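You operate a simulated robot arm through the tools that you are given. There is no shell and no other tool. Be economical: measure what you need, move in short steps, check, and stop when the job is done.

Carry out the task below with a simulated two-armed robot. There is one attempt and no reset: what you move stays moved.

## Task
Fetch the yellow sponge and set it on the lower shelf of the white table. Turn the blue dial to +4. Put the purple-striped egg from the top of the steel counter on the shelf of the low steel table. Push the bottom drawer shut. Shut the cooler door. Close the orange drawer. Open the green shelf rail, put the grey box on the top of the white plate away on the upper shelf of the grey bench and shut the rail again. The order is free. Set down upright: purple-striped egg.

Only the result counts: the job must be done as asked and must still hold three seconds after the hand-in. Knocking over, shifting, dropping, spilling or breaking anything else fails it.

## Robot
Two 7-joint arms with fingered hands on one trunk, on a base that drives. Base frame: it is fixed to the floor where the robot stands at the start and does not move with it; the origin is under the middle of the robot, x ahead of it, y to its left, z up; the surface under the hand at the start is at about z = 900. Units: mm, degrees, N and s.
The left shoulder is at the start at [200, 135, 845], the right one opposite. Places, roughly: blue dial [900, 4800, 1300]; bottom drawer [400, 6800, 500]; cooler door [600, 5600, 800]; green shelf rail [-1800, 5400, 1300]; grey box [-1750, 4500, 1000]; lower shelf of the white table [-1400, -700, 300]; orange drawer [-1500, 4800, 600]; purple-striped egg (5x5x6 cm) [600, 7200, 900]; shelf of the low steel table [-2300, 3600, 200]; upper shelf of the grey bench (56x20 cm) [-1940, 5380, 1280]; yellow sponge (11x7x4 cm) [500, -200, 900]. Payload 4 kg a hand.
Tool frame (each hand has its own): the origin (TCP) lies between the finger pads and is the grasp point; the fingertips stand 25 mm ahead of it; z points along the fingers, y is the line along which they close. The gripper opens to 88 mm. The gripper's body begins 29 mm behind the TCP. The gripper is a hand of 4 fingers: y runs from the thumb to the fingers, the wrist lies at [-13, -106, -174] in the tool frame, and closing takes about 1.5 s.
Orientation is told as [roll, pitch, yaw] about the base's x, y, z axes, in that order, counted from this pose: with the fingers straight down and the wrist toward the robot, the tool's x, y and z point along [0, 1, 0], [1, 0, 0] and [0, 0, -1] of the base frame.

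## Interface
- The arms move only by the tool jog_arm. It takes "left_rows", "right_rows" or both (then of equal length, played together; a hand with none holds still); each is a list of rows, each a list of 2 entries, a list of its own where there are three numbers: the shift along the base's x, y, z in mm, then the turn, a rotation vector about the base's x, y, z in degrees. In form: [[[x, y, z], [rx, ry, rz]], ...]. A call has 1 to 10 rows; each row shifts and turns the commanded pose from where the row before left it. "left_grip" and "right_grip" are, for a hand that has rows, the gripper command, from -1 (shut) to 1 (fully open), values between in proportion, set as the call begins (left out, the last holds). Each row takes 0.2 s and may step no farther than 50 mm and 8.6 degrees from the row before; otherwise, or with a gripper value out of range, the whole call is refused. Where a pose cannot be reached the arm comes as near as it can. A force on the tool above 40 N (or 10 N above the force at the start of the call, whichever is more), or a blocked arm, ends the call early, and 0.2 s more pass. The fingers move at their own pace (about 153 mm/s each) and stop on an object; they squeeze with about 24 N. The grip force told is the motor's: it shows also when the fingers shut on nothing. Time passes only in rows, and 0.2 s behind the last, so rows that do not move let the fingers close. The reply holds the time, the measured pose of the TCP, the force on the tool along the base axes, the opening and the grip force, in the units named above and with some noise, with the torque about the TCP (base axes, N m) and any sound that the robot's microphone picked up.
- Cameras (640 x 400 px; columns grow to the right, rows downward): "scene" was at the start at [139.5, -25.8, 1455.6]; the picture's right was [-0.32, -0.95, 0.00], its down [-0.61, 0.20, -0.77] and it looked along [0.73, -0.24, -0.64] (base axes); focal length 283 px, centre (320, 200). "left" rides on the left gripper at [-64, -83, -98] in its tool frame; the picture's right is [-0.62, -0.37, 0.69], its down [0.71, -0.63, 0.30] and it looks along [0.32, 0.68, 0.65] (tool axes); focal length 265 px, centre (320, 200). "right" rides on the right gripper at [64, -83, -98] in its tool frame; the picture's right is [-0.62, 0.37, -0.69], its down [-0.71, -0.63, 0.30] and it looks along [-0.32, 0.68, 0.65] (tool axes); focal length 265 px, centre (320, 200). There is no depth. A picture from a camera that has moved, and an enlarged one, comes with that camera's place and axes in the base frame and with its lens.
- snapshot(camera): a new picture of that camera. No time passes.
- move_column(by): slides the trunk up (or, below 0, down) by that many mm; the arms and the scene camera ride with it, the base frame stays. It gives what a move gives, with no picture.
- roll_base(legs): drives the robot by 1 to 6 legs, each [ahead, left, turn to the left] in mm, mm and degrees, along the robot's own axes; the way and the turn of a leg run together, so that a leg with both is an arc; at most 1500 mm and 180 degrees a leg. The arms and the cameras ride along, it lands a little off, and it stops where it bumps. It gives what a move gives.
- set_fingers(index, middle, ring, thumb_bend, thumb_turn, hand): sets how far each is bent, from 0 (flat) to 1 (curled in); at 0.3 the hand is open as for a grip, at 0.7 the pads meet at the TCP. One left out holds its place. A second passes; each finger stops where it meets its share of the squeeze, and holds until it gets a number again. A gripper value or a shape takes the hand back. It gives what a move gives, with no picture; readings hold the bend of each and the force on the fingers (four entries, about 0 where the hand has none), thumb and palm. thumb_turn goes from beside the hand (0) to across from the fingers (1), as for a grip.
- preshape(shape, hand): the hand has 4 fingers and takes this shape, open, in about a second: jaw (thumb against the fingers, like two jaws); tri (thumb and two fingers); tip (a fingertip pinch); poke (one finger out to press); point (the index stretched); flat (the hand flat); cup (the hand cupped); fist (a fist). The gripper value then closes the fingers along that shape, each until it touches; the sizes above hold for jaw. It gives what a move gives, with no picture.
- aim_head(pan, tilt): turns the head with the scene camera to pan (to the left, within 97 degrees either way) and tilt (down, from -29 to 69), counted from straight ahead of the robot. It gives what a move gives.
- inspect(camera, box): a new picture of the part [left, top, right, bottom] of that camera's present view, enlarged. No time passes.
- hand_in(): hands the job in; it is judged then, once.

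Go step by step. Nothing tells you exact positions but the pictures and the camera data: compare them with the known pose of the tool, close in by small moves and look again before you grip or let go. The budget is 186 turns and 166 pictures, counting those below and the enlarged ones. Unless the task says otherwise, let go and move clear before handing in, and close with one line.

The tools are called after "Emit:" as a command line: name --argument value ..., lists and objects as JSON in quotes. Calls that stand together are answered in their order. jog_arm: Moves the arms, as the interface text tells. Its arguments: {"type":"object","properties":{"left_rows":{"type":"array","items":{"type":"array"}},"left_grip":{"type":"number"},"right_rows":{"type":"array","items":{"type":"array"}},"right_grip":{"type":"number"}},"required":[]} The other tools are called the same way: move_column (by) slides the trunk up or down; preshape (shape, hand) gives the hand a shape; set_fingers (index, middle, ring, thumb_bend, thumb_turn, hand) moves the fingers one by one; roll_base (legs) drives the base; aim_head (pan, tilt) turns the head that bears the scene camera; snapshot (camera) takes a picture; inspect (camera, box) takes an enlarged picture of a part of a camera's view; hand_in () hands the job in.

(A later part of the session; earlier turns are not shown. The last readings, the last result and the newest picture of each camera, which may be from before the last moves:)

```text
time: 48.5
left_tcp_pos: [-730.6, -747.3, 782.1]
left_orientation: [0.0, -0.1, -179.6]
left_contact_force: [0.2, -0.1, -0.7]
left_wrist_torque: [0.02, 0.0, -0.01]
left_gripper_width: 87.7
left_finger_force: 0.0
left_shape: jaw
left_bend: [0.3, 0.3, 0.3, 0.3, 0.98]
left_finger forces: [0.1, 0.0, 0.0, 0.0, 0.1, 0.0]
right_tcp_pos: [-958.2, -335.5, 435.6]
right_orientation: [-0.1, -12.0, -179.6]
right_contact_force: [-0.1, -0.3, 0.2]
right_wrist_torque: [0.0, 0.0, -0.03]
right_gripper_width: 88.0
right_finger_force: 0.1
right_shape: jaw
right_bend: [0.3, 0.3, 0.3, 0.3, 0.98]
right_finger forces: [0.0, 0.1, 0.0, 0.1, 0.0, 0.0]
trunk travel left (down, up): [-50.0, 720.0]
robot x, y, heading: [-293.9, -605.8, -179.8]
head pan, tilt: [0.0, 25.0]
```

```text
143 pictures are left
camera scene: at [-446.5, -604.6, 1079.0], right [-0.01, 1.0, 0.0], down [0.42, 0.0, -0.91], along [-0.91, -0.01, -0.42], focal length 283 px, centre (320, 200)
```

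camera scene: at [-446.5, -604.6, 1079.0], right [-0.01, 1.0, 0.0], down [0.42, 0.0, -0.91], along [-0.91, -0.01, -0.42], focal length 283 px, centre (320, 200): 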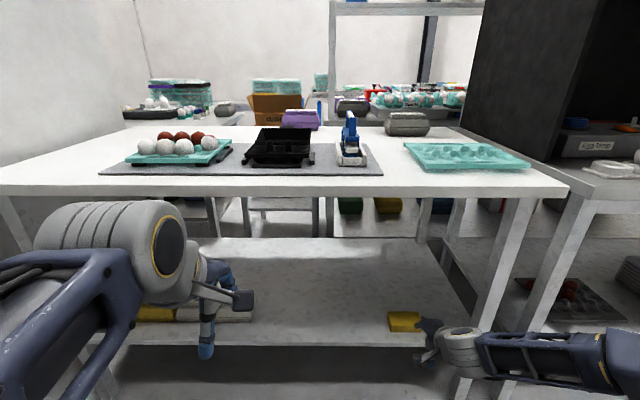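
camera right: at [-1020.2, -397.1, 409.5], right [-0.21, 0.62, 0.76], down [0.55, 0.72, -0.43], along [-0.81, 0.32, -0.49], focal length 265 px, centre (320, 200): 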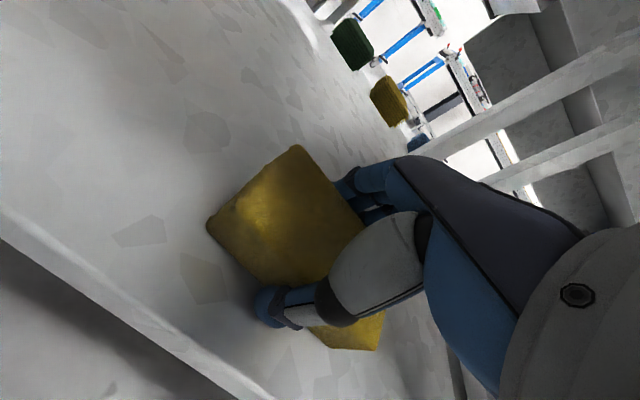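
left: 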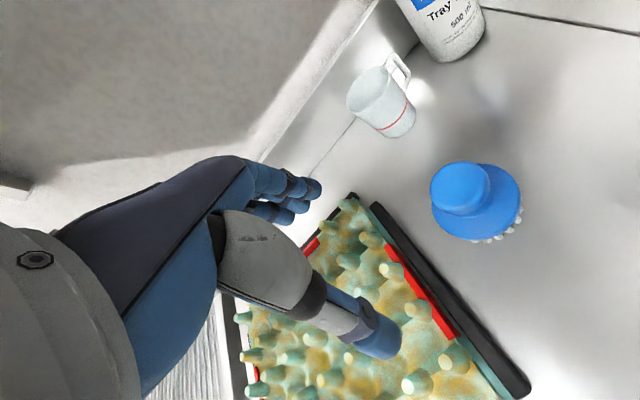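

The sponge rests flat on the lower shelf. I tuck the right arm, raise the column and head up the aisle.

Emit:
jog_arm --right_rows '[[[35, 0, 20], [0, 0, 0]], [[30, 0, 35], [0, 0, 0]], [[30, 0, 35], [0, 0, 0]], [[30, 0, 35], [0, 0, 0]], [[30, 0, 35], [0, -4, 0]], [[30, 0, 35], [0, -4, 0]], [[30, 0, 35], [0, -4, 0]], [[20, 0, 35], [0, 0, 0]], [[0, 0, 35], [0, 0, 0]]]'

Emit:
move_column --by 400

Emit:
roll_base --legs '[[0, 0, -90], [1400, 0, 0]]'

Emit:
aim_head --pan 0 --tilt 20

Emit:
snapshot --camera "scene"

```text
time: 50.5
left_tcp_pos: [-731.6, -745.7, 782.4]
left_orientation: [0.0, 0.0, -179.6]
left_contact_force: [-0.1, -0.4, 0.9]
left_wrist_torque: [0.04, 0.01, -0.02]
left_gripper_width: 87.5
left_finger_force: 0.0
left_shape: jaw
left_bend: [0.3, 0.3, 0.3, 0.3, 0.98]
left_finger forces: [0.0, 0.0, 0.0, 0.0, 0.0, 0.1]
right_tcp_pos: [-721.3, -337.7, 735.7]
right_orientation: [0.0, 0.2, -179.7]
right_contact_force: [-0.2, -0.1, -0.4]
right_wrist_torque: [0.03, 0.02, 0.03]
right_gripper_width: 88.0
right_finger_force: 0.1
right_shape: jaw
right_bend: [0.3, 0.3, 0.3, 0.3, 0.98]
right_finger forces: [0.0, 0.1, 0.1, 0.1, 0.0, 0.0]
trunk travel left (down, up): [-50.0, 720.0]
robot x, y, heading: [-295.7, -602.5, -179.5]
head pan, tilt: [0.0, 25.0]
```

```text
time: 54.3
left_tcp_pos: [-730.4, -747.4, 1182.0]
left_orientation: [0.0, 0.0, -179.6]
left_contact_force: [0.9, 0.2, -0.1]
left_wrist_torque: [-0.03, -0.01, -0.01]
left_gripper_width: 87.8
left_finger_force: 0.0
left_shape: jaw
left_bend: [0.3, 0.3, 0.3, 0.3, 0.98]
left_finger forces: [0.0, 0.1, 0.0, 0.0, 0.1, 0.0]
right_tcp_pos: [-721.6, -336.9, 1134.9]
right_orientation: [0.1, 0.0, -179.7]
right_contact_force: [0.1, 0.0, 0.0]
right_wrist_torque: [0.02, 0.0, -0.01]
right_gripper_width: 88.0
right_finger_force: 0.1
right_shape: jaw
right_bend: [0.3, 0.3, 0.3, 0.3, 0.98]
right_finger forces: [0.1, 0.0, 0.1, 0.0, 0.0, 0.0]
trunk travel left (down, up): [-450.0, 320.0]
robot x, y, heading: [-292.2, -606.9, -179.8]
head pan, tilt: [0.0, 25.0]
```

```text
time: 65.2
left_tcp_pos: [-470.7, 1251.1, 1181.3]
left_orientation: [0.0, 0.0, 91.6]
left_contact_force: [0.0, 0.6, -0.1]
left_wrist_torque: [-0.03, 0.0, 0.0]
left_gripper_width: 87.4
left_finger_force: 0.1
left_shape: jaw
left_bend: [0.3, 0.3, 0.3, 0.3, 0.98]
left_finger forces: [0.0, 0.0, 0.1, 0.0, 0.0, 0.0]
right_tcp_pos: [-60.2, 1251.3, 1135.0]
right_orientation: [-0.1, 0.0, 91.6]
right_contact_force: [0.7, -0.2, -0.4]
right_wrist_torque: [-0.02, 0.03, -0.03]
right_gripper_width: 87.7
right_finger_force: 0.0
right_shape: jaw
right_bend: [0.3, 0.3, 0.3, 0.3, 0.98]
right_finger forces: [0.0, 0.0, 0.1, 0.1, 0.0, 0.1]
trunk travel left (down, up): [-450.0, 320.0]
robot x, y, heading: [-319.5, 813.1, 91.8]
head pan, tilt: [0.0, 25.0]
```

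```text
time: 65.9
left_tcp_pos: [-471.0, 1251.3, 1181.7]
left_orientation: [0.0, 0.0, 91.6]
left_contact_force: [-0.4, -0.5, 0.0]
left_wrist_torque: [-0.02, 0.0, 0.01]
left_gripper_width: 87.7
left_finger_force: 0.1
left_shape: jaw
left_bend: [0.3, 0.3, 0.3, 0.3, 0.98]
left_finger forces: [0.0, 0.0, 0.1, 0.0, 0.0, 0.0]
right_tcp_pos: [-61.0, 1250.3, 1135.6]
right_orientation: [0.0, 0.0, 91.6]
right_contact_force: [0.2, -0.5, 0.0]
right_wrist_torque: [-0.01, -0.02, 0.01]
right_gripper_width: 88.1
right_finger_force: 0.0
right_shape: jaw
right_bend: [0.3, 0.3, 0.3, 0.3, 0.98]
right_finger forces: [0.0, 0.0, 0.0, 0.1, 0.0, 0.1]
trunk travel left (down, up): [-450.0, 320.0]
robot x, y, heading: [-317.3, 816.9, 92.0]
head pan, tilt: [0.0, 20.0]
```

```text
142 pictures are left
camera scene: at [-324.7, 970.7, 1487.1], right [1.0, 0.03, 0.0], down [0.01, -0.34, -0.94], along [-0.03, 0.94, -0.34], focal length 283 px, centre (320, 200)
```

scene: 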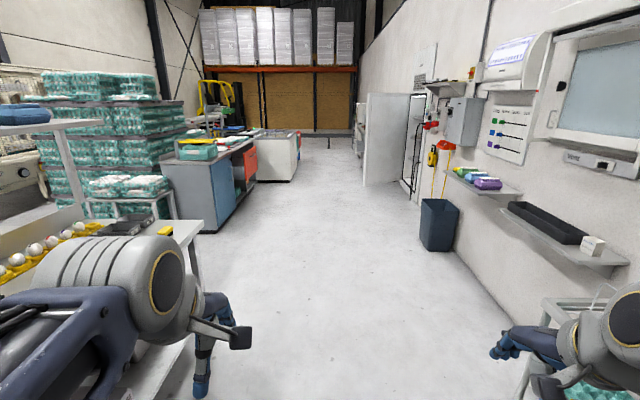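

The aisle ahead is clear. I drive up to around y 3500 for a closer look at the next stations.

Emit:
roll_base --legs '[[1400, 0, -2], [1300, 0, 0]]'

Emit:
aim_head --pan 50 --tilt 25

Emit:
snapshot --camera "scene"

Emit:
aim_head --pan -25 --tilt 15

Emit:
snapshot --camera "scene"

```text
time: 78.8
left_tcp_pos: [-531.2, 3913.4, 1180.5]
left_orientation: [0.0, -0.1, 92.5]
left_contact_force: [0.2, -0.8, 0.5]
left_wrist_torque: [0.01, 0.04, -0.03]
left_gripper_width: 87.5
left_finger_force: 0.1
left_shape: jaw
left_bend: [0.3, 0.3, 0.3, 0.3, 0.98]
left_finger forces: [0.0, 0.0, 0.0, 0.1, 0.1, 0.0]
right_tcp_pos: [-121.4, 3919.2, 1136.3]
right_orientation: [0.0, 0.1, 92.5]
right_contact_force: [0.5, -0.7, 0.3]
right_wrist_torque: [0.0, -0.03, -0.07]
right_gripper_width: 87.5
right_finger_force: 0.0
right_shape: jaw
right_bend: [0.3, 0.3, 0.3, 0.3, 0.98]
right_finger forces: [0.0, 0.1, 0.0, 0.0, 0.1, 0.0]
trunk travel left (down, up): [-450.0, 320.0]
robot x, y, heading: [-374.8, 3473.8, 92.7]
head pan, tilt: [0.0, 20.0]
```

```text
time: 80.0
left_tcp_pos: [-531.1, 3911.2, 1181.6]
left_orientation: [0.0, 0.0, 92.5]
left_contact_force: [-0.1, -0.7, -0.9]
left_wrist_torque: [-0.04, -0.01, 0.04]
left_gripper_width: 87.6
left_finger_force: 0.0
left_shape: jaw
left_bend: [0.3, 0.3, 0.3, 0.3, 0.98]
left_finger forces: [0.0, 0.0, 0.0, 0.0, 0.0, 0.0]
right_tcp_pos: [-121.6, 3918.1, 1135.9]
right_orientation: [-0.1, 0.0, 92.5]
right_contact_force: [-0.4, -0.2, 0.5]
right_wrist_torque: [-0.04, -0.03, 0.02]
right_gripper_width: 87.9
right_finger_force: 0.1
right_shape: jaw
right_bend: [0.3, 0.3, 0.3, 0.3, 0.98]
right_finger forces: [0.0, 0.1, 0.1, 0.1, 0.0, 0.1]
trunk travel left (down, up): [-450.0, 320.0]
robot x, y, heading: [-371.3, 3478.0, 92.4]
head pan, tilt: [50.0, 25.0]
```

```text
141 pictures are left
camera scene: at [-449.8, 3597.2, 1479.1], right [0.61, 0.79, 0.0], down [0.34, -0.26, -0.91], along [-0.72, 0.55, -0.42], focal length 283 px, centre (320, 200)
```

scene: 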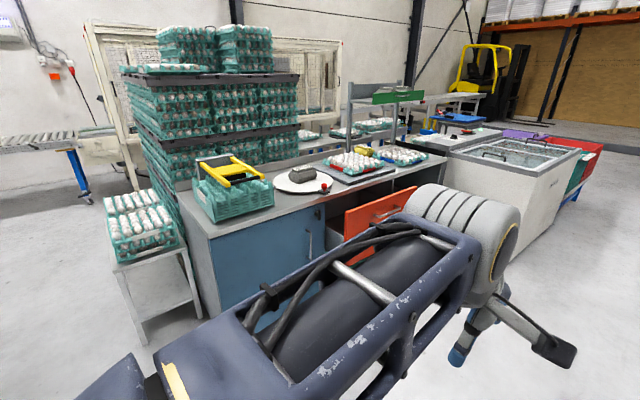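

```text
time: 81.5
left_tcp_pos: [-531.7, 3912.0, 1181.4]
left_orientation: [0.1, -0.1, 92.4]
left_contact_force: [0.5, 0.0, 0.0]
left_wrist_torque: [0.02, 0.0, -0.02]
left_gripper_width: 87.8
left_finger_force: 0.1
left_shape: jaw
left_bend: [0.3, 0.3, 0.3, 0.3, 0.98]
left_finger forces: [0.0, 0.0, 0.0, 0.0, 0.0, 0.1]
right_tcp_pos: [-120.8, 3918.5, 1137.0]
right_orientation: [0.0, 0.0, 92.5]
right_contact_force: [0.6, -0.3, 0.6]
right_wrist_torque: [0.02, -0.03, -0.01]
right_gripper_width: 87.7
right_finger_force: 0.0
right_shape: jaw
right_bend: [0.3, 0.3, 0.3, 0.3, 0.98]
right_finger forces: [0.0, 0.0, 0.0, 0.1, 0.0, 0.0]
trunk travel left (down, up): [-450.0, 320.0]
robot x, y, heading: [-370.7, 3482.8, 92.4]
head pan, tilt: [-25.0, 15.0]
```

```text
140 pictures are left
camera scene: at [-341.0, 3627.4, 1495.3], right [0.92, -0.38, 0.0], down [-0.1, -0.24, -0.97], along [0.37, 0.89, -0.26], focal length 283 px, centre (320, 200)
```

scene: 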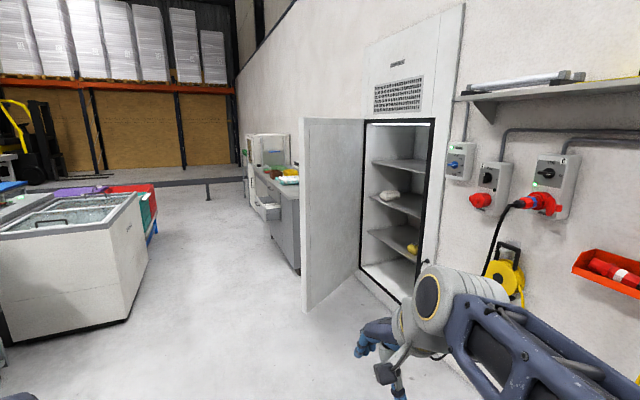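

The blue dial is on the box beside the cooler. The cooler door stands open into the aisle, and the orange drawer and the green rail are on the left bench. I zoom in on the dial.

Emit:
inspect --camera "scene" --box '[400, 110, 560, 210]'

```text
4.00 times, centred on (480, 160) of scene
camera zoom: at [-341.0, 3627.4, 1495.3], right [0.92, -0.38, 0.0], down [-0.1, -0.24, -0.97], along [0.37, 0.89, -0.26], focal length 1133 px, centre (-320, 360)
```

zoom: 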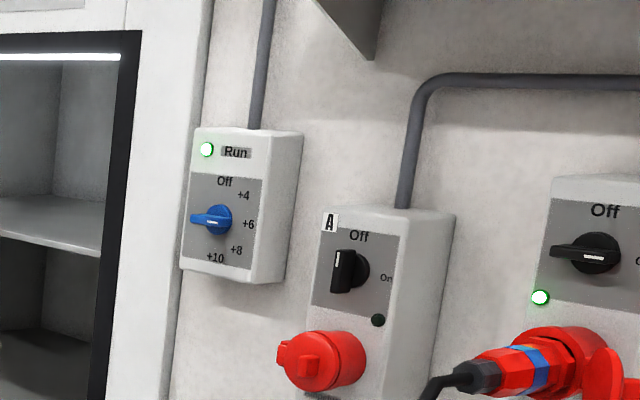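

The dial is at about (950, 4800, 1275) with +4 at the 1:30 position. I drive to face the wall with the dial in reach of the left hand.

Emit:
roll_base --legs '[[0, 0, -92.4], [400, 1050, 0]]'

Emit:
aim_head --pan 15 --tilt 12

Emit:
snapshot --camera "scene"

```text
time: 91.0
left_tcp_pos: [392.2, 4701.2, 1181.4]
left_orientation: [0.0, 0.0, 4.2]
left_contact_force: [-0.6, 0.2, -0.2]
left_wrist_torque: [-0.03, -0.04, 0.0]
left_gripper_width: 87.3
left_finger_force: 0.0
left_shape: jaw
left_bend: [0.3, 0.3, 0.3, 0.3, 0.98]
left_finger forces: [0.0, 0.0, 0.0, 0.1, 0.1, 0.0]
right_tcp_pos: [410.5, 4291.3, 1135.1]
right_orientation: [0.0, -0.1, 4.0]
right_contact_force: [0.1, -1.0, 0.0]
right_wrist_torque: [0.01, 0.0, 0.02]
right_gripper_width: 88.0
right_finger_force: 0.1
right_shape: jaw
right_bend: [0.3, 0.3, 0.3, 0.3, 0.98]
right_finger forces: [0.0, 0.0, 0.0, 0.0, 0.0, 0.1]
trunk travel left (down, up): [-450.0, 320.0]
robot x, y, heading: [-39.1, 4530.9, 4.0]
head pan, tilt: [-25.0, 15.0]
```

```text
time: 92.0
left_tcp_pos: [391.4, 4701.5, 1182.0]
left_orientation: [0.0, 0.1, 4.1]
left_contact_force: [-0.4, -0.2, 0.6]
left_wrist_torque: [0.03, -0.01, 0.01]
left_gripper_width: 87.8
left_finger_force: 0.0
left_shape: jaw
left_bend: [0.3, 0.3, 0.3, 0.3, 0.98]
left_finger forces: [0.0, 0.0, 0.0, 0.1, 0.0, 0.0]
right_tcp_pos: [408.7, 4291.7, 1135.8]
right_orientation: [0.0, 0.0, 4.0]
right_contact_force: [0.6, -0.5, 0.4]
right_wrist_torque: [0.01, 0.02, -0.03]
right_gripper_width: 87.9
right_finger_force: 0.1
right_shape: jaw
right_bend: [0.3, 0.3, 0.3, 0.3, 0.98]
right_finger forces: [0.0, 0.1, 0.0, 0.0, 0.0, 0.1]
trunk travel left (down, up): [-450.0, 320.0]
robot x, y, heading: [-32.3, 4532.2, 4.2]
head pan, tilt: [15.0, 12.0]
```

```text
138 pictures are left
camera scene: at [111.7, 4567.3, 1500.2], right [0.33, -0.95, 0.0], down [-0.2, -0.07, -0.98], along [0.92, 0.32, -0.21], focal length 283 px, centre (320, 200)
```

scene: 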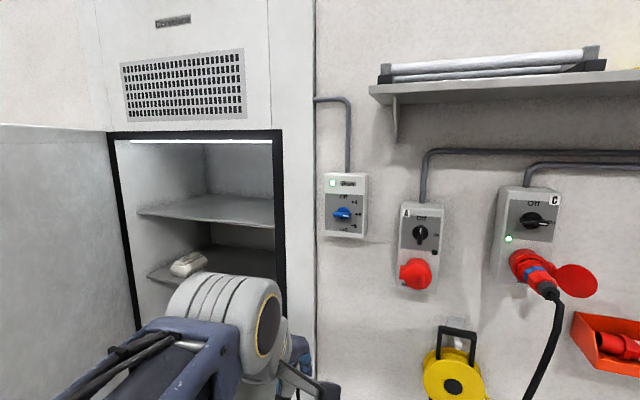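

Emit:
inspect --camera "scene" --box '[305, 163, 385, 243]'

```text
5.00 times, centred on (345, 203) of scene
camera zoom: at [111.7, 4567.3, 1500.2], right [0.33, -0.95, 0.0], down [-0.2, -0.07, -0.98], along [0.92, 0.32, -0.21], focal length 1417 px, centre (195, 185)
```

zoom: 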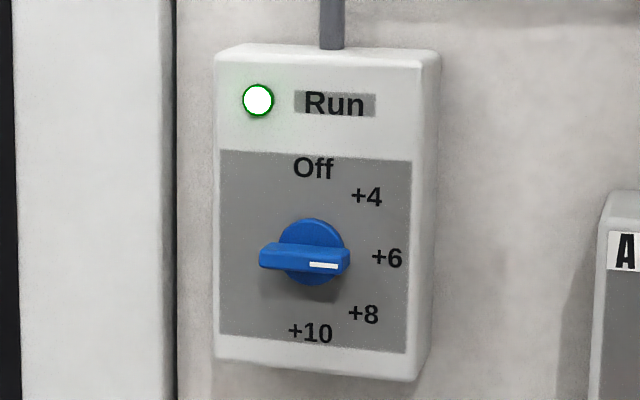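

The dial's mark now points to +6, and +4 is 45° counterclockwise. The knob is at about (915, 4774, 1280). I close in, raise the trunk and point the left hand forward to grip the bar from above and below.

Emit:
roll_base --legs '[[150, 0, -4.1]]'

Emit:
move_column --by 200

Emit:
jog_arm --left_rows '[[[0, 5, -5], [0, -8.5, 0]], [[0, 5, -5], [0, -8.5, 0]], [[0, 5, -5], [0, -8.5, 0]], [[0, 5, -5], [0, -8.5, 0]], [[0, 5, -5], [0, -8.5, 0]], [[0, 5, -5], [0, -8.5, 0]], [[0, 5, -5], [0, -8.5, 0]], [[0, 5, -5], [0, -8.5, 0]], [[0, 5, -5], [0, -8.5, 0]], [[0, 5, -5], [0, -8.5, 0]]]'

```text
time: 93.4
left_tcp_pos: [552.6, 4673.1, 1180.9]
left_orientation: [0.0, 0.0, -0.3]
left_contact_force: [0.8, -0.8, 0.7]
left_wrist_torque: [-0.01, -0.02, 0.01]
left_gripper_width: 87.7
left_finger_force: 0.2
left_shape: jaw
left_bend: [0.3, 0.3, 0.3, 0.3, 0.98]
left_finger forces: [0.0, 0.0, 0.0, 0.1, 0.0, 0.0]
right_tcp_pos: [537.6, 4262.9, 1135.4]
right_orientation: [0.0, 0.0, -0.4]
right_contact_force: [0.1, -0.1, 0.0]
right_wrist_torque: [-0.01, 0.01, 0.02]
right_gripper_width: 87.8
right_finger_force: 0.1
right_shape: jaw
right_bend: [0.3, 0.3, 0.3, 0.3, 0.98]
right_finger forces: [0.0, 0.0, 0.0, 0.0, 0.0, 0.0]
trunk travel left (down, up): [-450.0, 320.0]
robot x, y, heading: [108.1, 4538.1, -0.5]
head pan, tilt: [15.0, 12.0]
```

```text
time: 95.5
left_tcp_pos: [551.4, 4673.1, 1382.3]
left_orientation: [0.0, 0.0, -0.3]
left_contact_force: [0.3, 0.6, 0.0]
left_wrist_torque: [0.01, 0.0, -0.01]
left_gripper_width: 87.7
left_finger_force: 0.1
left_shape: jaw
left_bend: [0.3, 0.3, 0.3, 0.3, 0.98]
left_finger forces: [0.0, 0.0, 0.1, 0.1, 0.0, 0.0]
right_tcp_pos: [537.3, 4262.3, 1335.5]
right_orientation: [0.0, 0.1, -0.4]
right_contact_force: [-0.2, -0.4, 0.8]
right_wrist_torque: [-0.01, 0.01, 0.0]
right_gripper_width: 88.0
right_finger_force: 0.0
right_shape: jaw
right_bend: [0.3, 0.3, 0.3, 0.3, 0.98]
right_finger forces: [0.0, 0.0, 0.0, 0.0, 0.0, 0.1]
trunk travel left (down, up): [-650.0, 120.0]
robot x, y, heading: [113.8, 4534.5, -0.3]
head pan, tilt: [15.0, 12.0]
```

```text
time: 97.5
left_tcp_pos: [575.5, 4799.3, 1473.2]
left_orientation: [9.2, -70.5, 5.6]
left_contact_force: [-0.5, -0.6, -0.2]
left_wrist_torque: [0.0, 0.01, -0.02]
left_gripper_width: 88.2
left_finger_force: 0.2
left_shape: jaw
left_bend: [0.3, 0.3, 0.3, 0.3, 0.98]
left_finger forces: [0.0, 0.0, 0.1, 0.0, 0.0, 0.0]
left hand out of reach, approached as far as the arm can: row 4, 5, 6, 7, 8, 9
right_tcp_pos: [545.1, 4251.8, 1328.0]
right_orientation: [0.6, 0.4, -0.5]
right_contact_force: [1.1, -0.2, -0.9]
right_wrist_torque: [0.03, -0.01, 0.01]
right_gripper_width: 87.9
right_finger_force: 0.0
right_shape: jaw
right_bend: [0.3, 0.3, 0.3, 0.3, 0.98]
right_finger forces: [0.0, 0.0, 0.0, 0.0, 0.1, 0.1]
trunk travel left (down, up): [-650.0, 120.0]
robot x, y, heading: [111.9, 4537.0, -0.3]
head pan, tilt: [15.0, 12.0]
stopped in row 9 (left hand): the arm was blocked; the commanded pose is now the measured one
```

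The arm was blocked near a limit. I look at the posture before I continue.

Emit:
aim_head --pan 15 --tilt 35

Emit:
snapshot --camera "scene"

```text
time: 98.4
left_tcp_pos: [575.2, 4802.3, 1476.2]
left_orientation: [8.7, -70.8, 6.2]
left_contact_force: [0.1, 1.4, 0.2]
left_wrist_torque: [0.01, 0.01, -0.01]
left_gripper_width: 87.9
left_finger_force: 0.0
left_shape: jaw
left_bend: [0.3, 0.3, 0.3, 0.3, 0.98]
left_finger forces: [0.1, 0.1, 0.0, 0.0, 0.0, 0.0]
right_tcp_pos: [547.1, 4250.9, 1329.9]
right_orientation: [0.6, 0.4, -0.3]
right_contact_force: [-0.2, 0.3, 0.2]
right_wrist_torque: [-0.01, -0.02, 0.01]
right_gripper_width: 87.8
right_finger_force: 0.1
right_shape: jaw
right_bend: [0.3, 0.3, 0.3, 0.3, 0.98]
right_finger forces: [0.0, 0.0, 0.1, 0.0, 0.1, 0.1]
trunk travel left (down, up): [-650.0, 120.0]
robot x, y, heading: [114.2, 4537.7, -0.5]
head pan, tilt: [15.0, 35.0]
```

```text
136 pictures are left
camera scene: at [267.0, 4545.1, 1662.0], right [0.25, -0.97, -0.01], down [-0.56, -0.14, -0.82], along [0.79, 0.21, -0.58], focal length 283 px, centre (320, 200)
```

scene: 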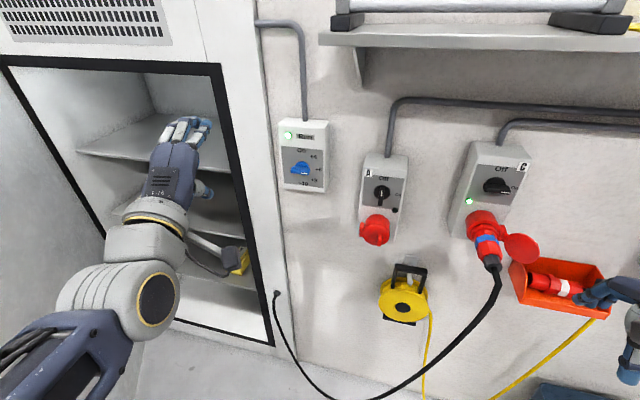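

Emit:
jog_arm --left_rows '[[[27, -3, -23], [0, 0, 0]], [[27, -3, -23], [0, 0, 0]], [[27, -4, -23], [0, -2, -2]], [[27, -3, -23], [0, -4, -3]], [[27, -4, -23], [0, -4, -3]], [[27, -3, -23], [0, -4, -3]], [[27, -4, -23], [0, -4, -3]], [[26, -4, -23], [0, -1.2, -0.8]]]'

Emit:
snapshot --camera "scene"

Emit:
snapshot --camera "left"

```text
time: 100.2
left_tcp_pos: [793.8, 4796.0, 1320.4]
left_orientation: [-163.9, -89.2, 162.7]
left_contact_force: [-0.8, 0.0, 0.2]
left_wrist_torque: [-0.03, 0.0, -0.01]
left_gripper_width: 88.1
left_finger_force: 0.0
left_shape: jaw
left_bend: [0.3, 0.3, 0.3, 0.3, 0.98]
left_finger forces: [0.0, 0.0, 0.0, 0.1, 0.0, 0.1]
left hand out of reach, approached as far as the arm can: row 1, 2, 3
right_tcp_pos: [537.5, 4263.0, 1335.9]
right_orientation: [0.0, 0.0, -0.3]
right_contact_force: [0.1, -0.3, 0.2]
right_wrist_torque: [0.01, 0.0, -0.01]
right_gripper_width: 88.0
right_finger_force: 0.0
right_shape: jaw
right_bend: [0.3, 0.3, 0.3, 0.3, 0.98]
right_finger forces: [0.0, 0.0, 0.0, 0.1, 0.1, 0.1]
trunk travel left (down, up): [-650.0, 120.0]
robot x, y, heading: [114.2, 4537.2, -0.2]
head pan, tilt: [15.0, 35.0]
```

```text
135 pictures are left
camera scene: at [256.5, 4559.4, 1663.3], right [0.25, -0.97, 0.0], down [-0.55, -0.15, -0.82], along [0.79, 0.21, -0.57], focal length 283 px, centre (320, 200)
```

scene: 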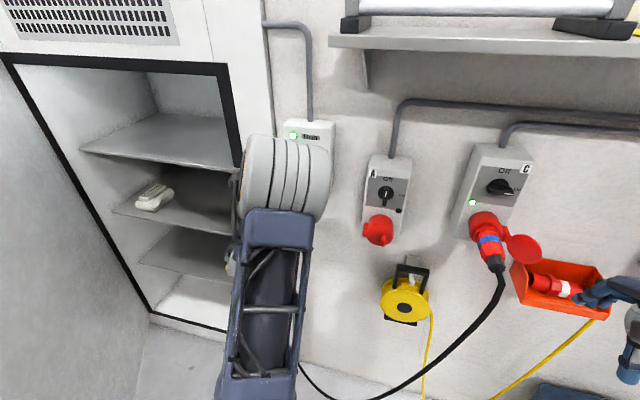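

```text
134 pictures are left
camera left: at [695.0, 4734.6, 1237.6], right [0.68, -0.64, -0.36], down [0.33, 0.7, -0.63], along [0.65, 0.31, 0.69], focal length 265 px, centre (320, 200)
```

left: 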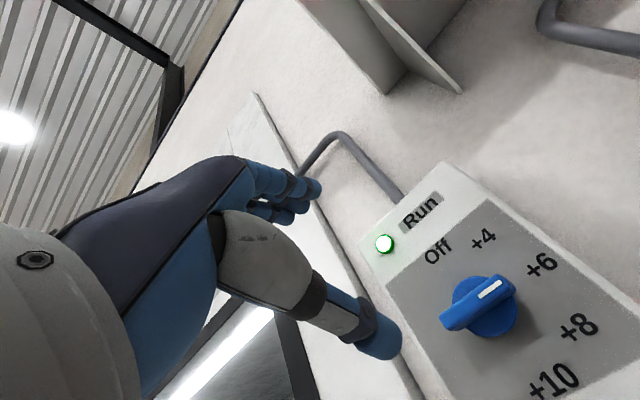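

The wrist camera confirms the knob at (915, 4773, 1280). I align and move in around the bar.

Emit:
jog_arm --left_rows '[[[3, -12, -20], [0, 0, 0]], [[3, -11, -20], [0, 0, 0]], [[28, 0, 0], [0, 0, 0]], [[28, 0, 0], [0, 0, 0]], [[25, 0, 0], [0, 0, 0]]]'

Emit:
snapshot --camera "left"

```text
time: 101.4
left_tcp_pos: [879.3, 4771.5, 1280.1]
left_orientation: [-164.5, -89.3, 163.3]
left_contact_force: [0.4, 0.9, -0.9]
left_wrist_torque: [0.01, 0.02, -0.04]
left_gripper_width: 87.8
left_finger_force: 0.0
left_shape: jaw
left_bend: [0.3, 0.3, 0.3, 0.3, 0.98]
left_finger forces: [0.0, 0.0, 0.0, 0.1, 0.0, 0.1]
right_tcp_pos: [538.6, 4263.3, 1335.6]
right_orientation: [0.0, 0.1, -0.2]
right_contact_force: [0.7, 0.4, 0.5]
right_wrist_torque: [0.02, -0.02, -0.04]
right_gripper_width: 87.6
right_finger_force: 0.0
right_shape: jaw
right_bend: [0.3, 0.3, 0.3, 0.3, 0.98]
right_finger forces: [0.0, 0.0, 0.1, 0.0, 0.1, 0.0]
trunk travel left (down, up): [-650.0, 120.0]
robot x, y, heading: [113.2, 4533.2, -0.4]
head pan, tilt: [15.0, 35.0]
```

```text
133 pictures are left
camera left: at [781.1, 4710.0, 1197.5], right [0.68, -0.64, -0.36], down [0.33, 0.71, -0.63], along [0.65, 0.31, 0.69], focal length 265 px, centre (320, 200)
```

left: 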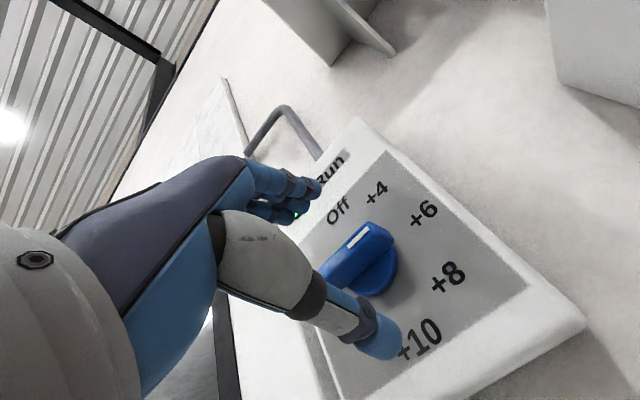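

Aligned. I go 14 mm further in and close gently on the bar.

Emit:
jog_arm --left_rows '[[[7, 0, 0], [0, 0, 0]], [[7, 0, 0], [0, 0, 0]]]'

Emit:
jog_arm --left_rows '[[[0, 0, 0], [0, 0, 0]], [[0, 0, 0], [0, 0, 0]], [[0, 0, 0], [0, 0, 0]], [[0, 0, 0], [0, 0, 0]], [[0, 0, 0], [0, 0, 0]], [[0, 0, 0], [0, 0, 0]], [[0, 0, 0], [0, 0, 0]], [[0, 0, 0], [0, 0, 0]]]' --left_grip -1

Emit:
snapshot --camera "left"

```text
time: 102.0
left_tcp_pos: [895.8, 4773.7, 1281.1]
left_orientation: [-163.0, -89.3, 161.9]
left_contact_force: [-0.1, -0.6, 0.3]
left_wrist_torque: [-0.01, -0.02, 0.04]
left_gripper_width: 87.6
left_finger_force: 0.1
left_shape: jaw
left_bend: [0.3, 0.3, 0.3, 0.3, 0.98]
left_finger forces: [0.0, 0.0, 0.1, 0.0, 0.1, 0.0]
right_tcp_pos: [538.5, 4263.1, 1334.9]
right_orientation: [0.0, 0.1, -0.3]
right_contact_force: [-1.0, -0.5, 0.6]
right_wrist_torque: [-0.02, 0.0, -0.02]
right_gripper_width: 87.7
right_finger_force: 0.0
right_shape: jaw
right_bend: [0.3, 0.3, 0.3, 0.3, 0.98]
right_finger forces: [0.1, 0.0, 0.1, 0.0, 0.0, 0.0]
trunk travel left (down, up): [-650.0, 120.0]
robot x, y, heading: [112.9, 4536.1, 0.2]
head pan, tilt: [15.0, 35.0]
```

```text
time: 103.8
left_tcp_pos: [894.7, 4772.8, 1281.2]
left_orientation: [-164.3, -89.3, 163.2]
left_contact_force: [4.3, 1.3, -2.2]
left_wrist_torque: [0.04, 0.01, 0.0]
left_gripper_width: 6.1
left_finger_force: 24.0
left_shape: jaw
left_bend: [0.71, 0.68, 0.68, 0.73, 1.0]
left_finger forces: [12.1, 6.2, 2.5, 0.0, 22.1, 0.0]
right_tcp_pos: [538.1, 4263.4, 1335.8]
right_orientation: [-0.1, 0.1, -0.2]
right_contact_force: [0.3, 0.7, 0.4]
right_wrist_torque: [0.01, 0.0, -0.02]
right_gripper_width: 88.1
right_finger_force: 0.0
right_shape: jaw
right_bend: [0.3, 0.3, 0.3, 0.3, 0.98]
right_finger forces: [0.1, 0.1, 0.1, 0.0, 0.1, 0.0]
trunk travel left (down, up): [-650.0, 120.0]
robot x, y, heading: [114.1, 4535.7, -0.3]
head pan, tilt: [15.0, 35.0]
```

```text
132 pictures are left
camera left: at [796.1, 4711.7, 1198.2], right [0.68, -0.64, -0.36], down [0.33, 0.71, -0.63], along [0.65, 0.31, 0.69], focal length 265 px, centre (320, 200)
```

left: 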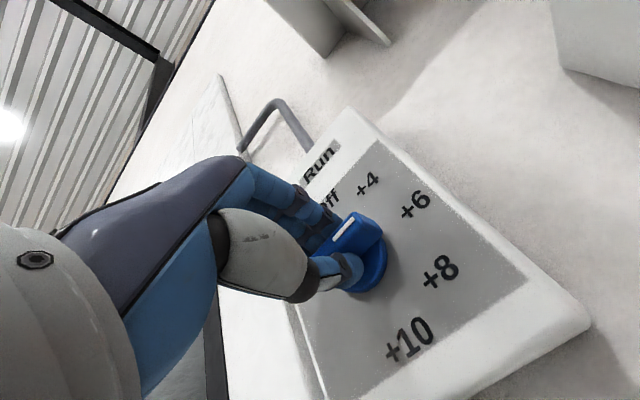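

The bar is gripped. I rotate 45° counterclockwise, seen from the front, which is -45° about x.

Emit:
jog_arm --left_rows '[[[0, 0, 0], [-7.5, 0, 0]], [[0, 0, 0], [-7.5, 0, 0]], [[0, 0, 0], [-7.5, 0, 0]], [[0, 0, 0], [-7.5, 0, 0]], [[0, 0, 0], [-7.5, 0, 0]], [[0, 0, 0], [-7.5, 0, 0]]]'

Emit:
snapshot --camera "left"

```text
time: 105.2
left_tcp_pos: [894.7, 4774.5, 1281.2]
left_orientation: [-91.7, -44.6, 90.8]
left_contact_force: [-9.1, -2.7, -9.0]
left_wrist_torque: [0.03, 0.19, -0.07]
left_gripper_width: 6.0
left_finger_force: 23.9
left_shape: jaw
left_bend: [0.71, 0.71, 0.7, 0.73, 1.0]
left_finger forces: [12.6, 5.7, 2.8, 0.0, 27.8, 0.0]
right_tcp_pos: [538.8, 4263.3, 1335.4]
right_orientation: [0.0, 0.0, -0.3]
right_contact_force: [0.3, -0.6, 0.0]
right_wrist_torque: [-0.01, -0.01, 0.0]
right_gripper_width: 87.9
right_finger_force: 0.1
right_shape: jaw
right_bend: [0.3, 0.3, 0.3, 0.3, 0.98]
right_finger forces: [0.1, 0.0, 0.0, 0.0, 0.0, 0.1]
trunk travel left (down, up): [-650.0, 120.0]
robot x, y, heading: [112.1, 4537.5, -0.3]
head pan, tilt: [15.0, 35.0]
```

```text
131 pictures are left
camera left: at [797.1, 4672.0, 1267.7], right [0.68, -0.7, 0.2], down [0.33, 0.05, -0.94], along [0.65, 0.71, 0.26], focal length 265 px, centre (320, 200)
```

left: 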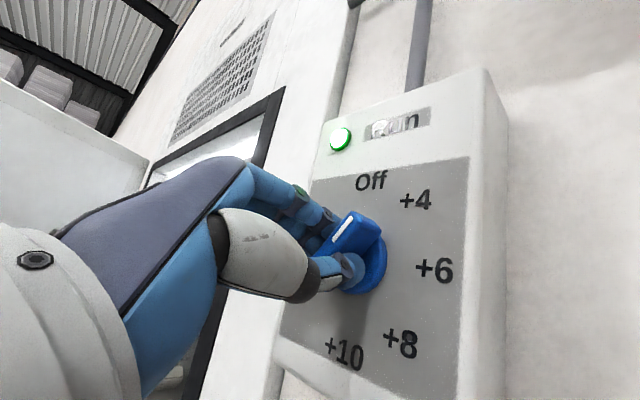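

Emit:
jog_arm --left_rows '[[[0, 0, 0], [0, 0, 0]], [[0, 0, 0], [0, 0, 0]], [[0, 0, 0], [0, 0, 0]], [[0, 0, 0], [0, 0, 0]], [[0, 0, 0], [0, 0, 0]], [[-20, 0, 0], [0, 0, 0]], [[-40, 0, 0], [0, 0, 0]], [[-40, 0, 0], [0, 0, 0]]]' --left_grip 1

Emit:
snapshot --camera "left"

```text
time: 107.0
left_tcp_pos: [796.4, 4774.3, 1280.8]
left_orientation: [-91.9, -44.8, 90.9]
left_contact_force: [0.8, 0.1, -0.3]
left_wrist_torque: [0.03, -0.03, 0.0]
left_gripper_width: 87.5
left_finger_force: 0.0
left_shape: jaw
left_bend: [0.3, 0.3, 0.3, 0.3, 0.98]
left_finger forces: [0.1, 0.0, 0.1, 0.0, 0.0, 0.0]
right_tcp_pos: [538.0, 4263.1, 1334.9]
right_orientation: [0.1, 0.2, -0.3]
right_contact_force: [-0.4, 0.8, 0.7]
right_wrist_torque: [0.0, 0.03, -0.01]
right_gripper_width: 87.7
right_finger_force: 0.0
right_shape: jaw
right_bend: [0.3, 0.3, 0.3, 0.3, 0.98]
right_finger forces: [0.0, 0.1, 0.1, 0.0, 0.1, 0.0]
trunk travel left (down, up): [-650.0, 120.0]
robot x, y, heading: [110.3, 4539.9, -0.4]
head pan, tilt: [15.0, 35.0]
```

```text
130 pictures are left
camera left: at [697.2, 4671.6, 1265.8], right [0.68, -0.7, 0.2], down [0.33, 0.05, -0.94], along [0.65, 0.71, 0.27], focal length 265 px, centre (320, 200)
```

left: 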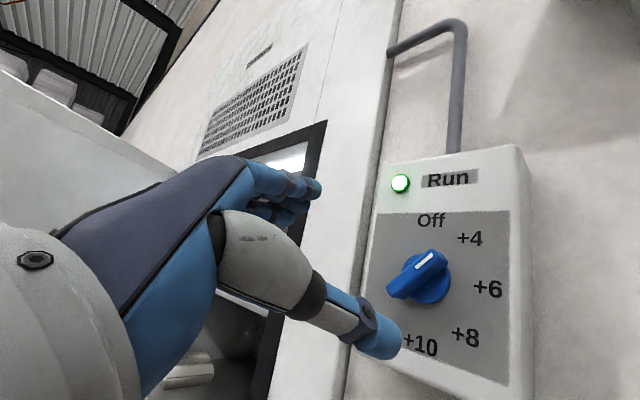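

The dial looks to be at +4. I retract the left arm, then check it squarely and look at the door.

Emit:
jog_arm --left_rows '[[[-8, 0, 0], [7.5, 0, 0]], [[-8, 0, 0], [7.5, 0, 0]], [[-8, 0, 0], [7.5, 0, 0]], [[-8, 0, 0], [7.5, 0, 0]], [[-8, 0, 0], [7.5, 0, 0]], [[-8, 0, 0], [7.5, 0, 0]], [[0, 0, 0], [0, 8.5, 0]], [[0, 0, 0], [0, 8.5, 0]], [[0, 0, 0], [0, 8.5, 0]], [[0, 0, 0], [0, 8.5, 0]]]'

Emit:
jog_arm --left_rows '[[[-20, -5, 5], [0, 8.5, 0]], [[-20, -5, 5], [0, 8.5, 0]], [[-20, -5, 5], [0, 8.5, 0]], [[-20, -5, 5], [0, 8.5, 0]], [[-20, -5, 5], [0, 8.5, 0]], [[-20, -5, 5], [0, 8.5, 0]], [[-20, -5, 5], [0, 4, 0]], [[-20, -5, 5], [0, 0, 0]]]'

Emit:
aim_head --pan 30 --tilt 25

Emit:
snapshot --camera "scene"

```text
time: 109.2
left_tcp_pos: [748.1, 4775.5, 1281.0]
left_orientation: [-1.5, -56.7, 0.5]
left_contact_force: [-0.2, 1.3, 0.6]
left_wrist_torque: [0.0, 0.01, -0.01]
left_gripper_width: 88.0
left_finger_force: 0.0
left_shape: jaw
left_bend: [0.3, 0.3, 0.3, 0.3, 0.98]
left_finger forces: [0.0, 0.1, 0.0, 0.0, 0.0, 0.1]
left hand out of reach, approached as far as the arm can: row 3
right_tcp_pos: [539.5, 4262.6, 1335.8]
right_orientation: [0.0, 0.1, -0.3]
right_contact_force: [1.2, 0.8, 0.6]
right_wrist_torque: [0.03, 0.0, 0.02]
right_gripper_width: 87.7
right_finger_force: 0.1
right_shape: jaw
right_bend: [0.3, 0.3, 0.3, 0.3, 0.98]
right_finger forces: [0.0, 0.0, 0.0, 0.0, 0.0, 0.0]
trunk travel left (down, up): [-650.0, 120.0]
robot x, y, heading: [110.6, 4533.9, -0.4]
head pan, tilt: [15.0, 35.0]
```

```text
time: 111.0
left_tcp_pos: [595.0, 4739.1, 1309.4]
left_orientation: [-4.1, 0.7, -0.2]
left_contact_force: [-0.1, 0.1, 0.9]
left_wrist_torque: [0.04, 0.0, -0.02]
left_gripper_width: 87.8
left_finger_force: 0.0
left_shape: jaw
left_bend: [0.3, 0.3, 0.3, 0.3, 0.98]
left_finger forces: [0.0, 0.0, 0.0, 0.0, 0.1, 0.0]
right_tcp_pos: [538.7, 4263.4, 1336.0]
right_orientation: [0.0, 0.1, -0.3]
right_contact_force: [0.2, -0.1, -0.4]
right_wrist_torque: [0.01, 0.01, 0.0]
right_gripper_width: 87.7
right_finger_force: 0.1
right_shape: jaw
right_bend: [0.3, 0.3, 0.3, 0.3, 0.98]
right_finger forces: [0.0, 0.0, 0.2, 0.0, 0.0, 0.0]
trunk travel left (down, up): [-650.0, 120.0]
robot x, y, heading: [113.0, 4534.8, 0.1]
head pan, tilt: [15.0, 35.0]
```

```text
time: 111.8
left_tcp_pos: [594.9, 4741.0, 1309.7]
left_orientation: [-4.0, 0.6, 0.1]
left_contact_force: [0.8, 0.6, -0.4]
left_wrist_torque: [0.0, -0.02, 0.01]
left_gripper_width: 87.6
left_finger_force: 0.0
left_shape: jaw
left_bend: [0.3, 0.3, 0.3, 0.3, 0.98]
left_finger forces: [0.0, 0.0, 0.1, 0.1, 0.1, 0.1]
right_tcp_pos: [539.0, 4263.8, 1335.6]
right_orientation: [-0.1, 0.2, -0.3]
right_contact_force: [-0.4, 0.4, 0.1]
right_wrist_torque: [-0.01, 0.0, 0.04]
right_gripper_width: 88.0
right_finger_force: 0.0
right_shape: jaw
right_bend: [0.3, 0.3, 0.3, 0.3, 0.98]
right_finger forces: [0.1, 0.0, 0.1, 0.0, 0.0, 0.0]
trunk travel left (down, up): [-650.0, 120.0]
robot x, y, heading: [114.7, 4536.1, -0.4]
head pan, tilt: [30.0, 25.0]
```

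```text
129 pictures are left
camera scene: at [251.8, 4582.7, 1679.0], right [0.49, -0.87, 0.0], down [-0.37, -0.21, -0.91], along [0.79, 0.45, -0.42], focal length 283 px, centre (320, 200)
```

scene: 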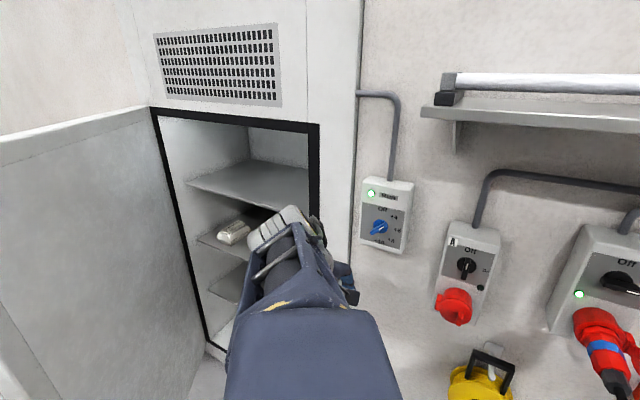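

Emit:
inspect --camera "scene" --box '[350, 170, 420, 260]'

Emit:
aim_head --pan 70 --tilt 35

Emit:
snapshot --camera "scene"

```text
4.44 times, centred on (385, 215) of scene
camera zoom: at [251.8, 4582.7, 1679.0], right [0.49, -0.87, 0.0], down [-0.37, -0.21, -0.91], along [0.79, 0.45, -0.42], focal length 1259 px, centre (31, 133)
```

zoom: 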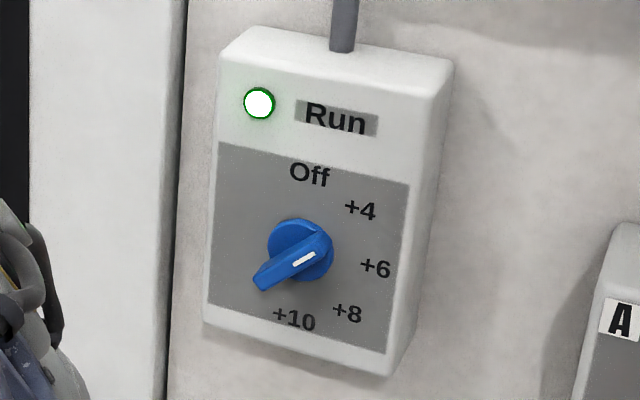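

```text
time: 112.8
left_tcp_pos: [594.4, 4742.1, 1309.9]
left_orientation: [-3.9, 0.6, 0.3]
left_contact_force: [0.3, 0.4, 0.3]
left_wrist_torque: [0.02, -0.05, 0.03]
left_gripper_width: 88.0
left_finger_force: 0.0
left_shape: jaw
left_bend: [0.3, 0.3, 0.3, 0.3, 0.98]
left_finger forces: [0.0, 0.1, 0.0, 0.0, 0.0, 0.0]
right_tcp_pos: [539.7, 4263.6, 1336.8]
right_orientation: [0.0, 0.0, -0.4]
right_contact_force: [-0.6, -1.7, 1.0]
right_wrist_torque: [0.01, 0.04, 0.01]
right_gripper_width: 88.0
right_finger_force: 0.1
right_shape: jaw
right_bend: [0.3, 0.3, 0.3, 0.3, 0.98]
right_finger forces: [0.0, 0.0, 0.0, 0.0, 0.0, 0.1]
trunk travel left (down, up): [-650.0, 120.0]
robot x, y, heading: [115.4, 4537.9, -0.6]
head pan, tilt: [70.0, 35.0]
```

```text
127 pictures are left
camera scene: at [202.4, 4619.7, 1663.3], right [0.94, -0.35, 0.0], down [-0.2, -0.54, -0.82], along [0.28, 0.77, -0.57], focal length 283 px, centre (320, 200)
```

scene: 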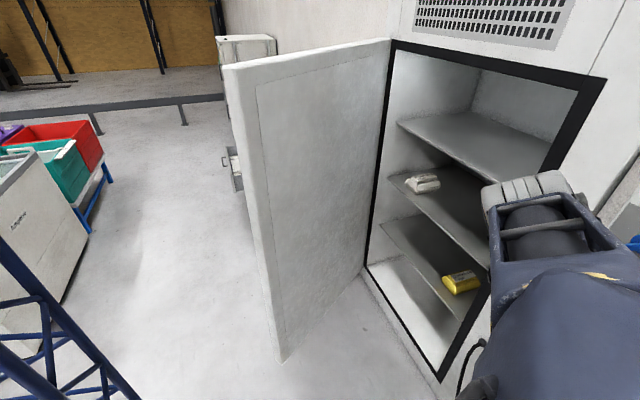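

The dial reads +4: its bar is parallel to the +4 direction. The door is hinged at about (1000, 5857), its free edge is at about (272, 5407), and it stands about 59° open. I go to its outer side and push it shut, with the left hand pointing forward as a ram.

Emit:
roll_base --legs '[[-570, 0, 0], [0, 1230, 0], [0, 0, -33]]'

Emit:
aim_head --pan 0 --tilt 35

Emit:
snapshot --camera "scene"

```text
time: 123.4
left_tcp_pos: [63.1, 5662.4, 1310.1]
left_orientation: [-3.9, 0.6, -31.7]
left_contact_force: [0.3, -0.1, 0.3]
left_wrist_torque: [0.01, -0.03, -0.01]
left_gripper_width: 87.9
left_finger_force: 0.1
left_shape: jaw
left_bend: [0.3, 0.3, 0.3, 0.3, 0.98]
left_finger forces: [0.0, 0.1, 0.0, 0.1, 0.0, 0.1]
right_tcp_pos: [-238.3, 5286.3, 1335.1]
right_orientation: [0.0, 0.0, -32.3]
right_contact_force: [0.0, -0.1, 0.3]
right_wrist_torque: [-0.02, 0.0, 0.0]
right_gripper_width: 87.9
right_finger_force: 0.0
right_shape: jaw
right_bend: [0.3, 0.3, 0.3, 0.3, 0.98]
right_finger forces: [0.0, 0.0, 0.0, 0.0, 0.0, 0.0]
trunk travel left (down, up): [-650.0, 120.0]
robot x, y, heading: [-452.4, 5742.9, -32.3]
head pan, tilt: [70.0, 35.0]
```

```text
time: 124.8
left_tcp_pos: [64.0, 5663.1, 1310.5]
left_orientation: [-4.1, 0.7, -31.7]
left_contact_force: [0.1, -0.4, 1.1]
left_wrist_torque: [-0.02, -0.03, 0.01]
left_gripper_width: 87.8
left_finger_force: 0.2
left_shape: jaw
left_bend: [0.3, 0.3, 0.3, 0.3, 0.98]
left_finger forces: [0.0, 0.1, 0.0, 0.0, 0.0, 0.1]
right_tcp_pos: [-237.7, 5286.2, 1335.9]
right_orientation: [0.0, 0.1, -32.3]
right_contact_force: [0.3, 0.1, -0.2]
right_wrist_torque: [0.02, 0.02, 0.01]
right_gripper_width: 87.5
right_finger_force: 0.0
right_shape: jaw
right_bend: [0.3, 0.3, 0.3, 0.3, 0.98]
right_finger forces: [0.0, 0.0, 0.1, 0.0, 0.0, 0.0]
trunk travel left (down, up): [-650.0, 120.0]
robot x, y, heading: [-454.7, 5746.7, -32.3]
head pan, tilt: [0.0, 35.0]
```

```text
126 pictures are left
camera scene: at [-329.4, 5665.6, 1663.3], right [-0.53, -0.85, 0.0], down [-0.49, 0.31, -0.82], along [0.69, -0.44, -0.57], focal length 283 px, centre (320, 200)
```

scene: 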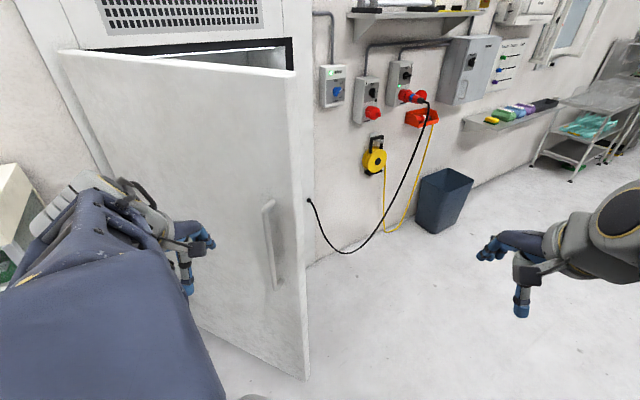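

The outer face with its handle is visible. I turn the left hand forward and set it beside the handle, then drive forward to push the door.

Emit:
jog_arm --left_rows '[[[16, -1, -13], [-4.5, -7.1, 0]], [[16, -1, -13], [-4.5, -7.1, 0]], [[16, -1, -13], [-4.5, -7.1, 0]], [[16, -1, -13], [-4.5, -7.1, 0]], [[16, -1, -13], [-4.5, -7.1, 0]], [[16, -1, -13], [-4.5, -7.1, 0]], [[16, -1, -13], [-4.5, -7.1, 0]], [[16, -1, -13], [-4.5, -7.1, 0]], [[16, -1, -13], [-4.5, -7.1, 0]], [[11, -1, -13], [-4.5, -7.1, 0]]]' --left_grip -1

Emit:
snapshot --camera "scene"

```text
time: 127.0
left_tcp_pos: [253.9, 5658.6, 1201.9]
left_orientation: [-9.7, -83.6, -26.4]
left_contact_force: [0.3, -1.1, 0.4]
left_wrist_torque: [0.01, 0.0, 0.02]
left_gripper_width: 0.1
left_finger_force: 24.3
left_shape: jaw
left_bend: [0.7, 0.7, 0.7, 0.38, 1.0]
left_finger forces: [0.1, 0.0, 0.1, 0.0, 0.0, 0.0]
left hand out of reach, approached as far as the arm can: row 4, 5, 6
right_tcp_pos: [-237.3, 5284.9, 1335.9]
right_orientation: [0.1, 0.0, -32.3]
right_contact_force: [0.1, -0.9, -0.6]
right_wrist_torque: [0.03, -0.03, 0.01]
right_gripper_width: 87.9
right_finger_force: 0.1
right_shape: jaw
right_bend: [0.3, 0.3, 0.3, 0.3, 0.98]
right_finger forces: [0.1, 0.0, 0.0, 0.1, 0.0, 0.0]
trunk travel left (down, up): [-650.0, 120.0]
robot x, y, heading: [-453.4, 5743.9, -32.3]
head pan, tilt: [0.0, 35.0]
```

```text
125 pictures are left
camera scene: at [-329.9, 5665.1, 1663.4], right [-0.53, -0.85, 0.0], down [-0.48, 0.31, -0.82], along [0.69, -0.44, -0.57], focal length 283 px, centre (320, 200)
```

scene: 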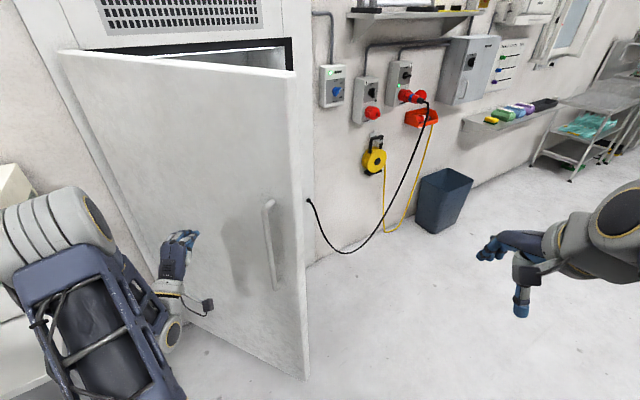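

Emit:
roll_base --legs '[[300, 0, 0]]'

Emit:
snapshot --camera "scene"

```text
time: 129.0
left_tcp_pos: [510.1, 5500.2, 1203.3]
left_orientation: [-9.6, -83.4, -26.4]
left_contact_force: [-0.4, -0.2, -0.4]
left_wrist_torque: [0.03, 0.01, -0.03]
left_gripper_width: 0.2
left_finger_force: 24.1
left_shape: jaw
left_bend: [0.7, 0.7, 0.7, 0.38, 1.0]
left_finger forces: [0.0, 0.0, 0.0, 0.0, 0.0, 0.1]
right_tcp_pos: [19.2, 5127.5, 1334.8]
right_orientation: [0.0, 0.2, -32.1]
right_contact_force: [0.3, 0.3, -0.6]
right_wrist_torque: [-0.06, 0.0, 0.02]
right_gripper_width: 87.8
right_finger_force: 0.1
right_shape: jaw
right_bend: [0.3, 0.3, 0.3, 0.3, 0.98]
right_finger forces: [0.0, 0.0, 0.1, 0.0, 0.0, 0.1]
trunk travel left (down, up): [-650.0, 120.0]
robot x, y, heading: [-197.6, 5583.6, -31.7]
head pan, tilt: [0.0, 35.0]
```

```text
124 pictures are left
camera scene: at [-74.5, 5506.1, 1663.3], right [-0.53, -0.85, 0.0], down [-0.49, 0.3, -0.82], along [0.69, -0.43, -0.57], focal length 283 px, centre (320, 200)
```

scene: 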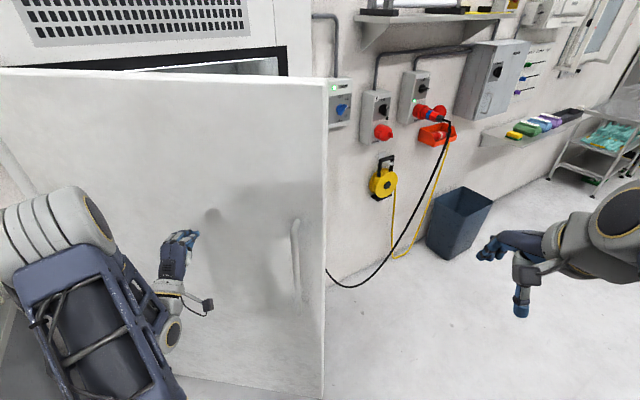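

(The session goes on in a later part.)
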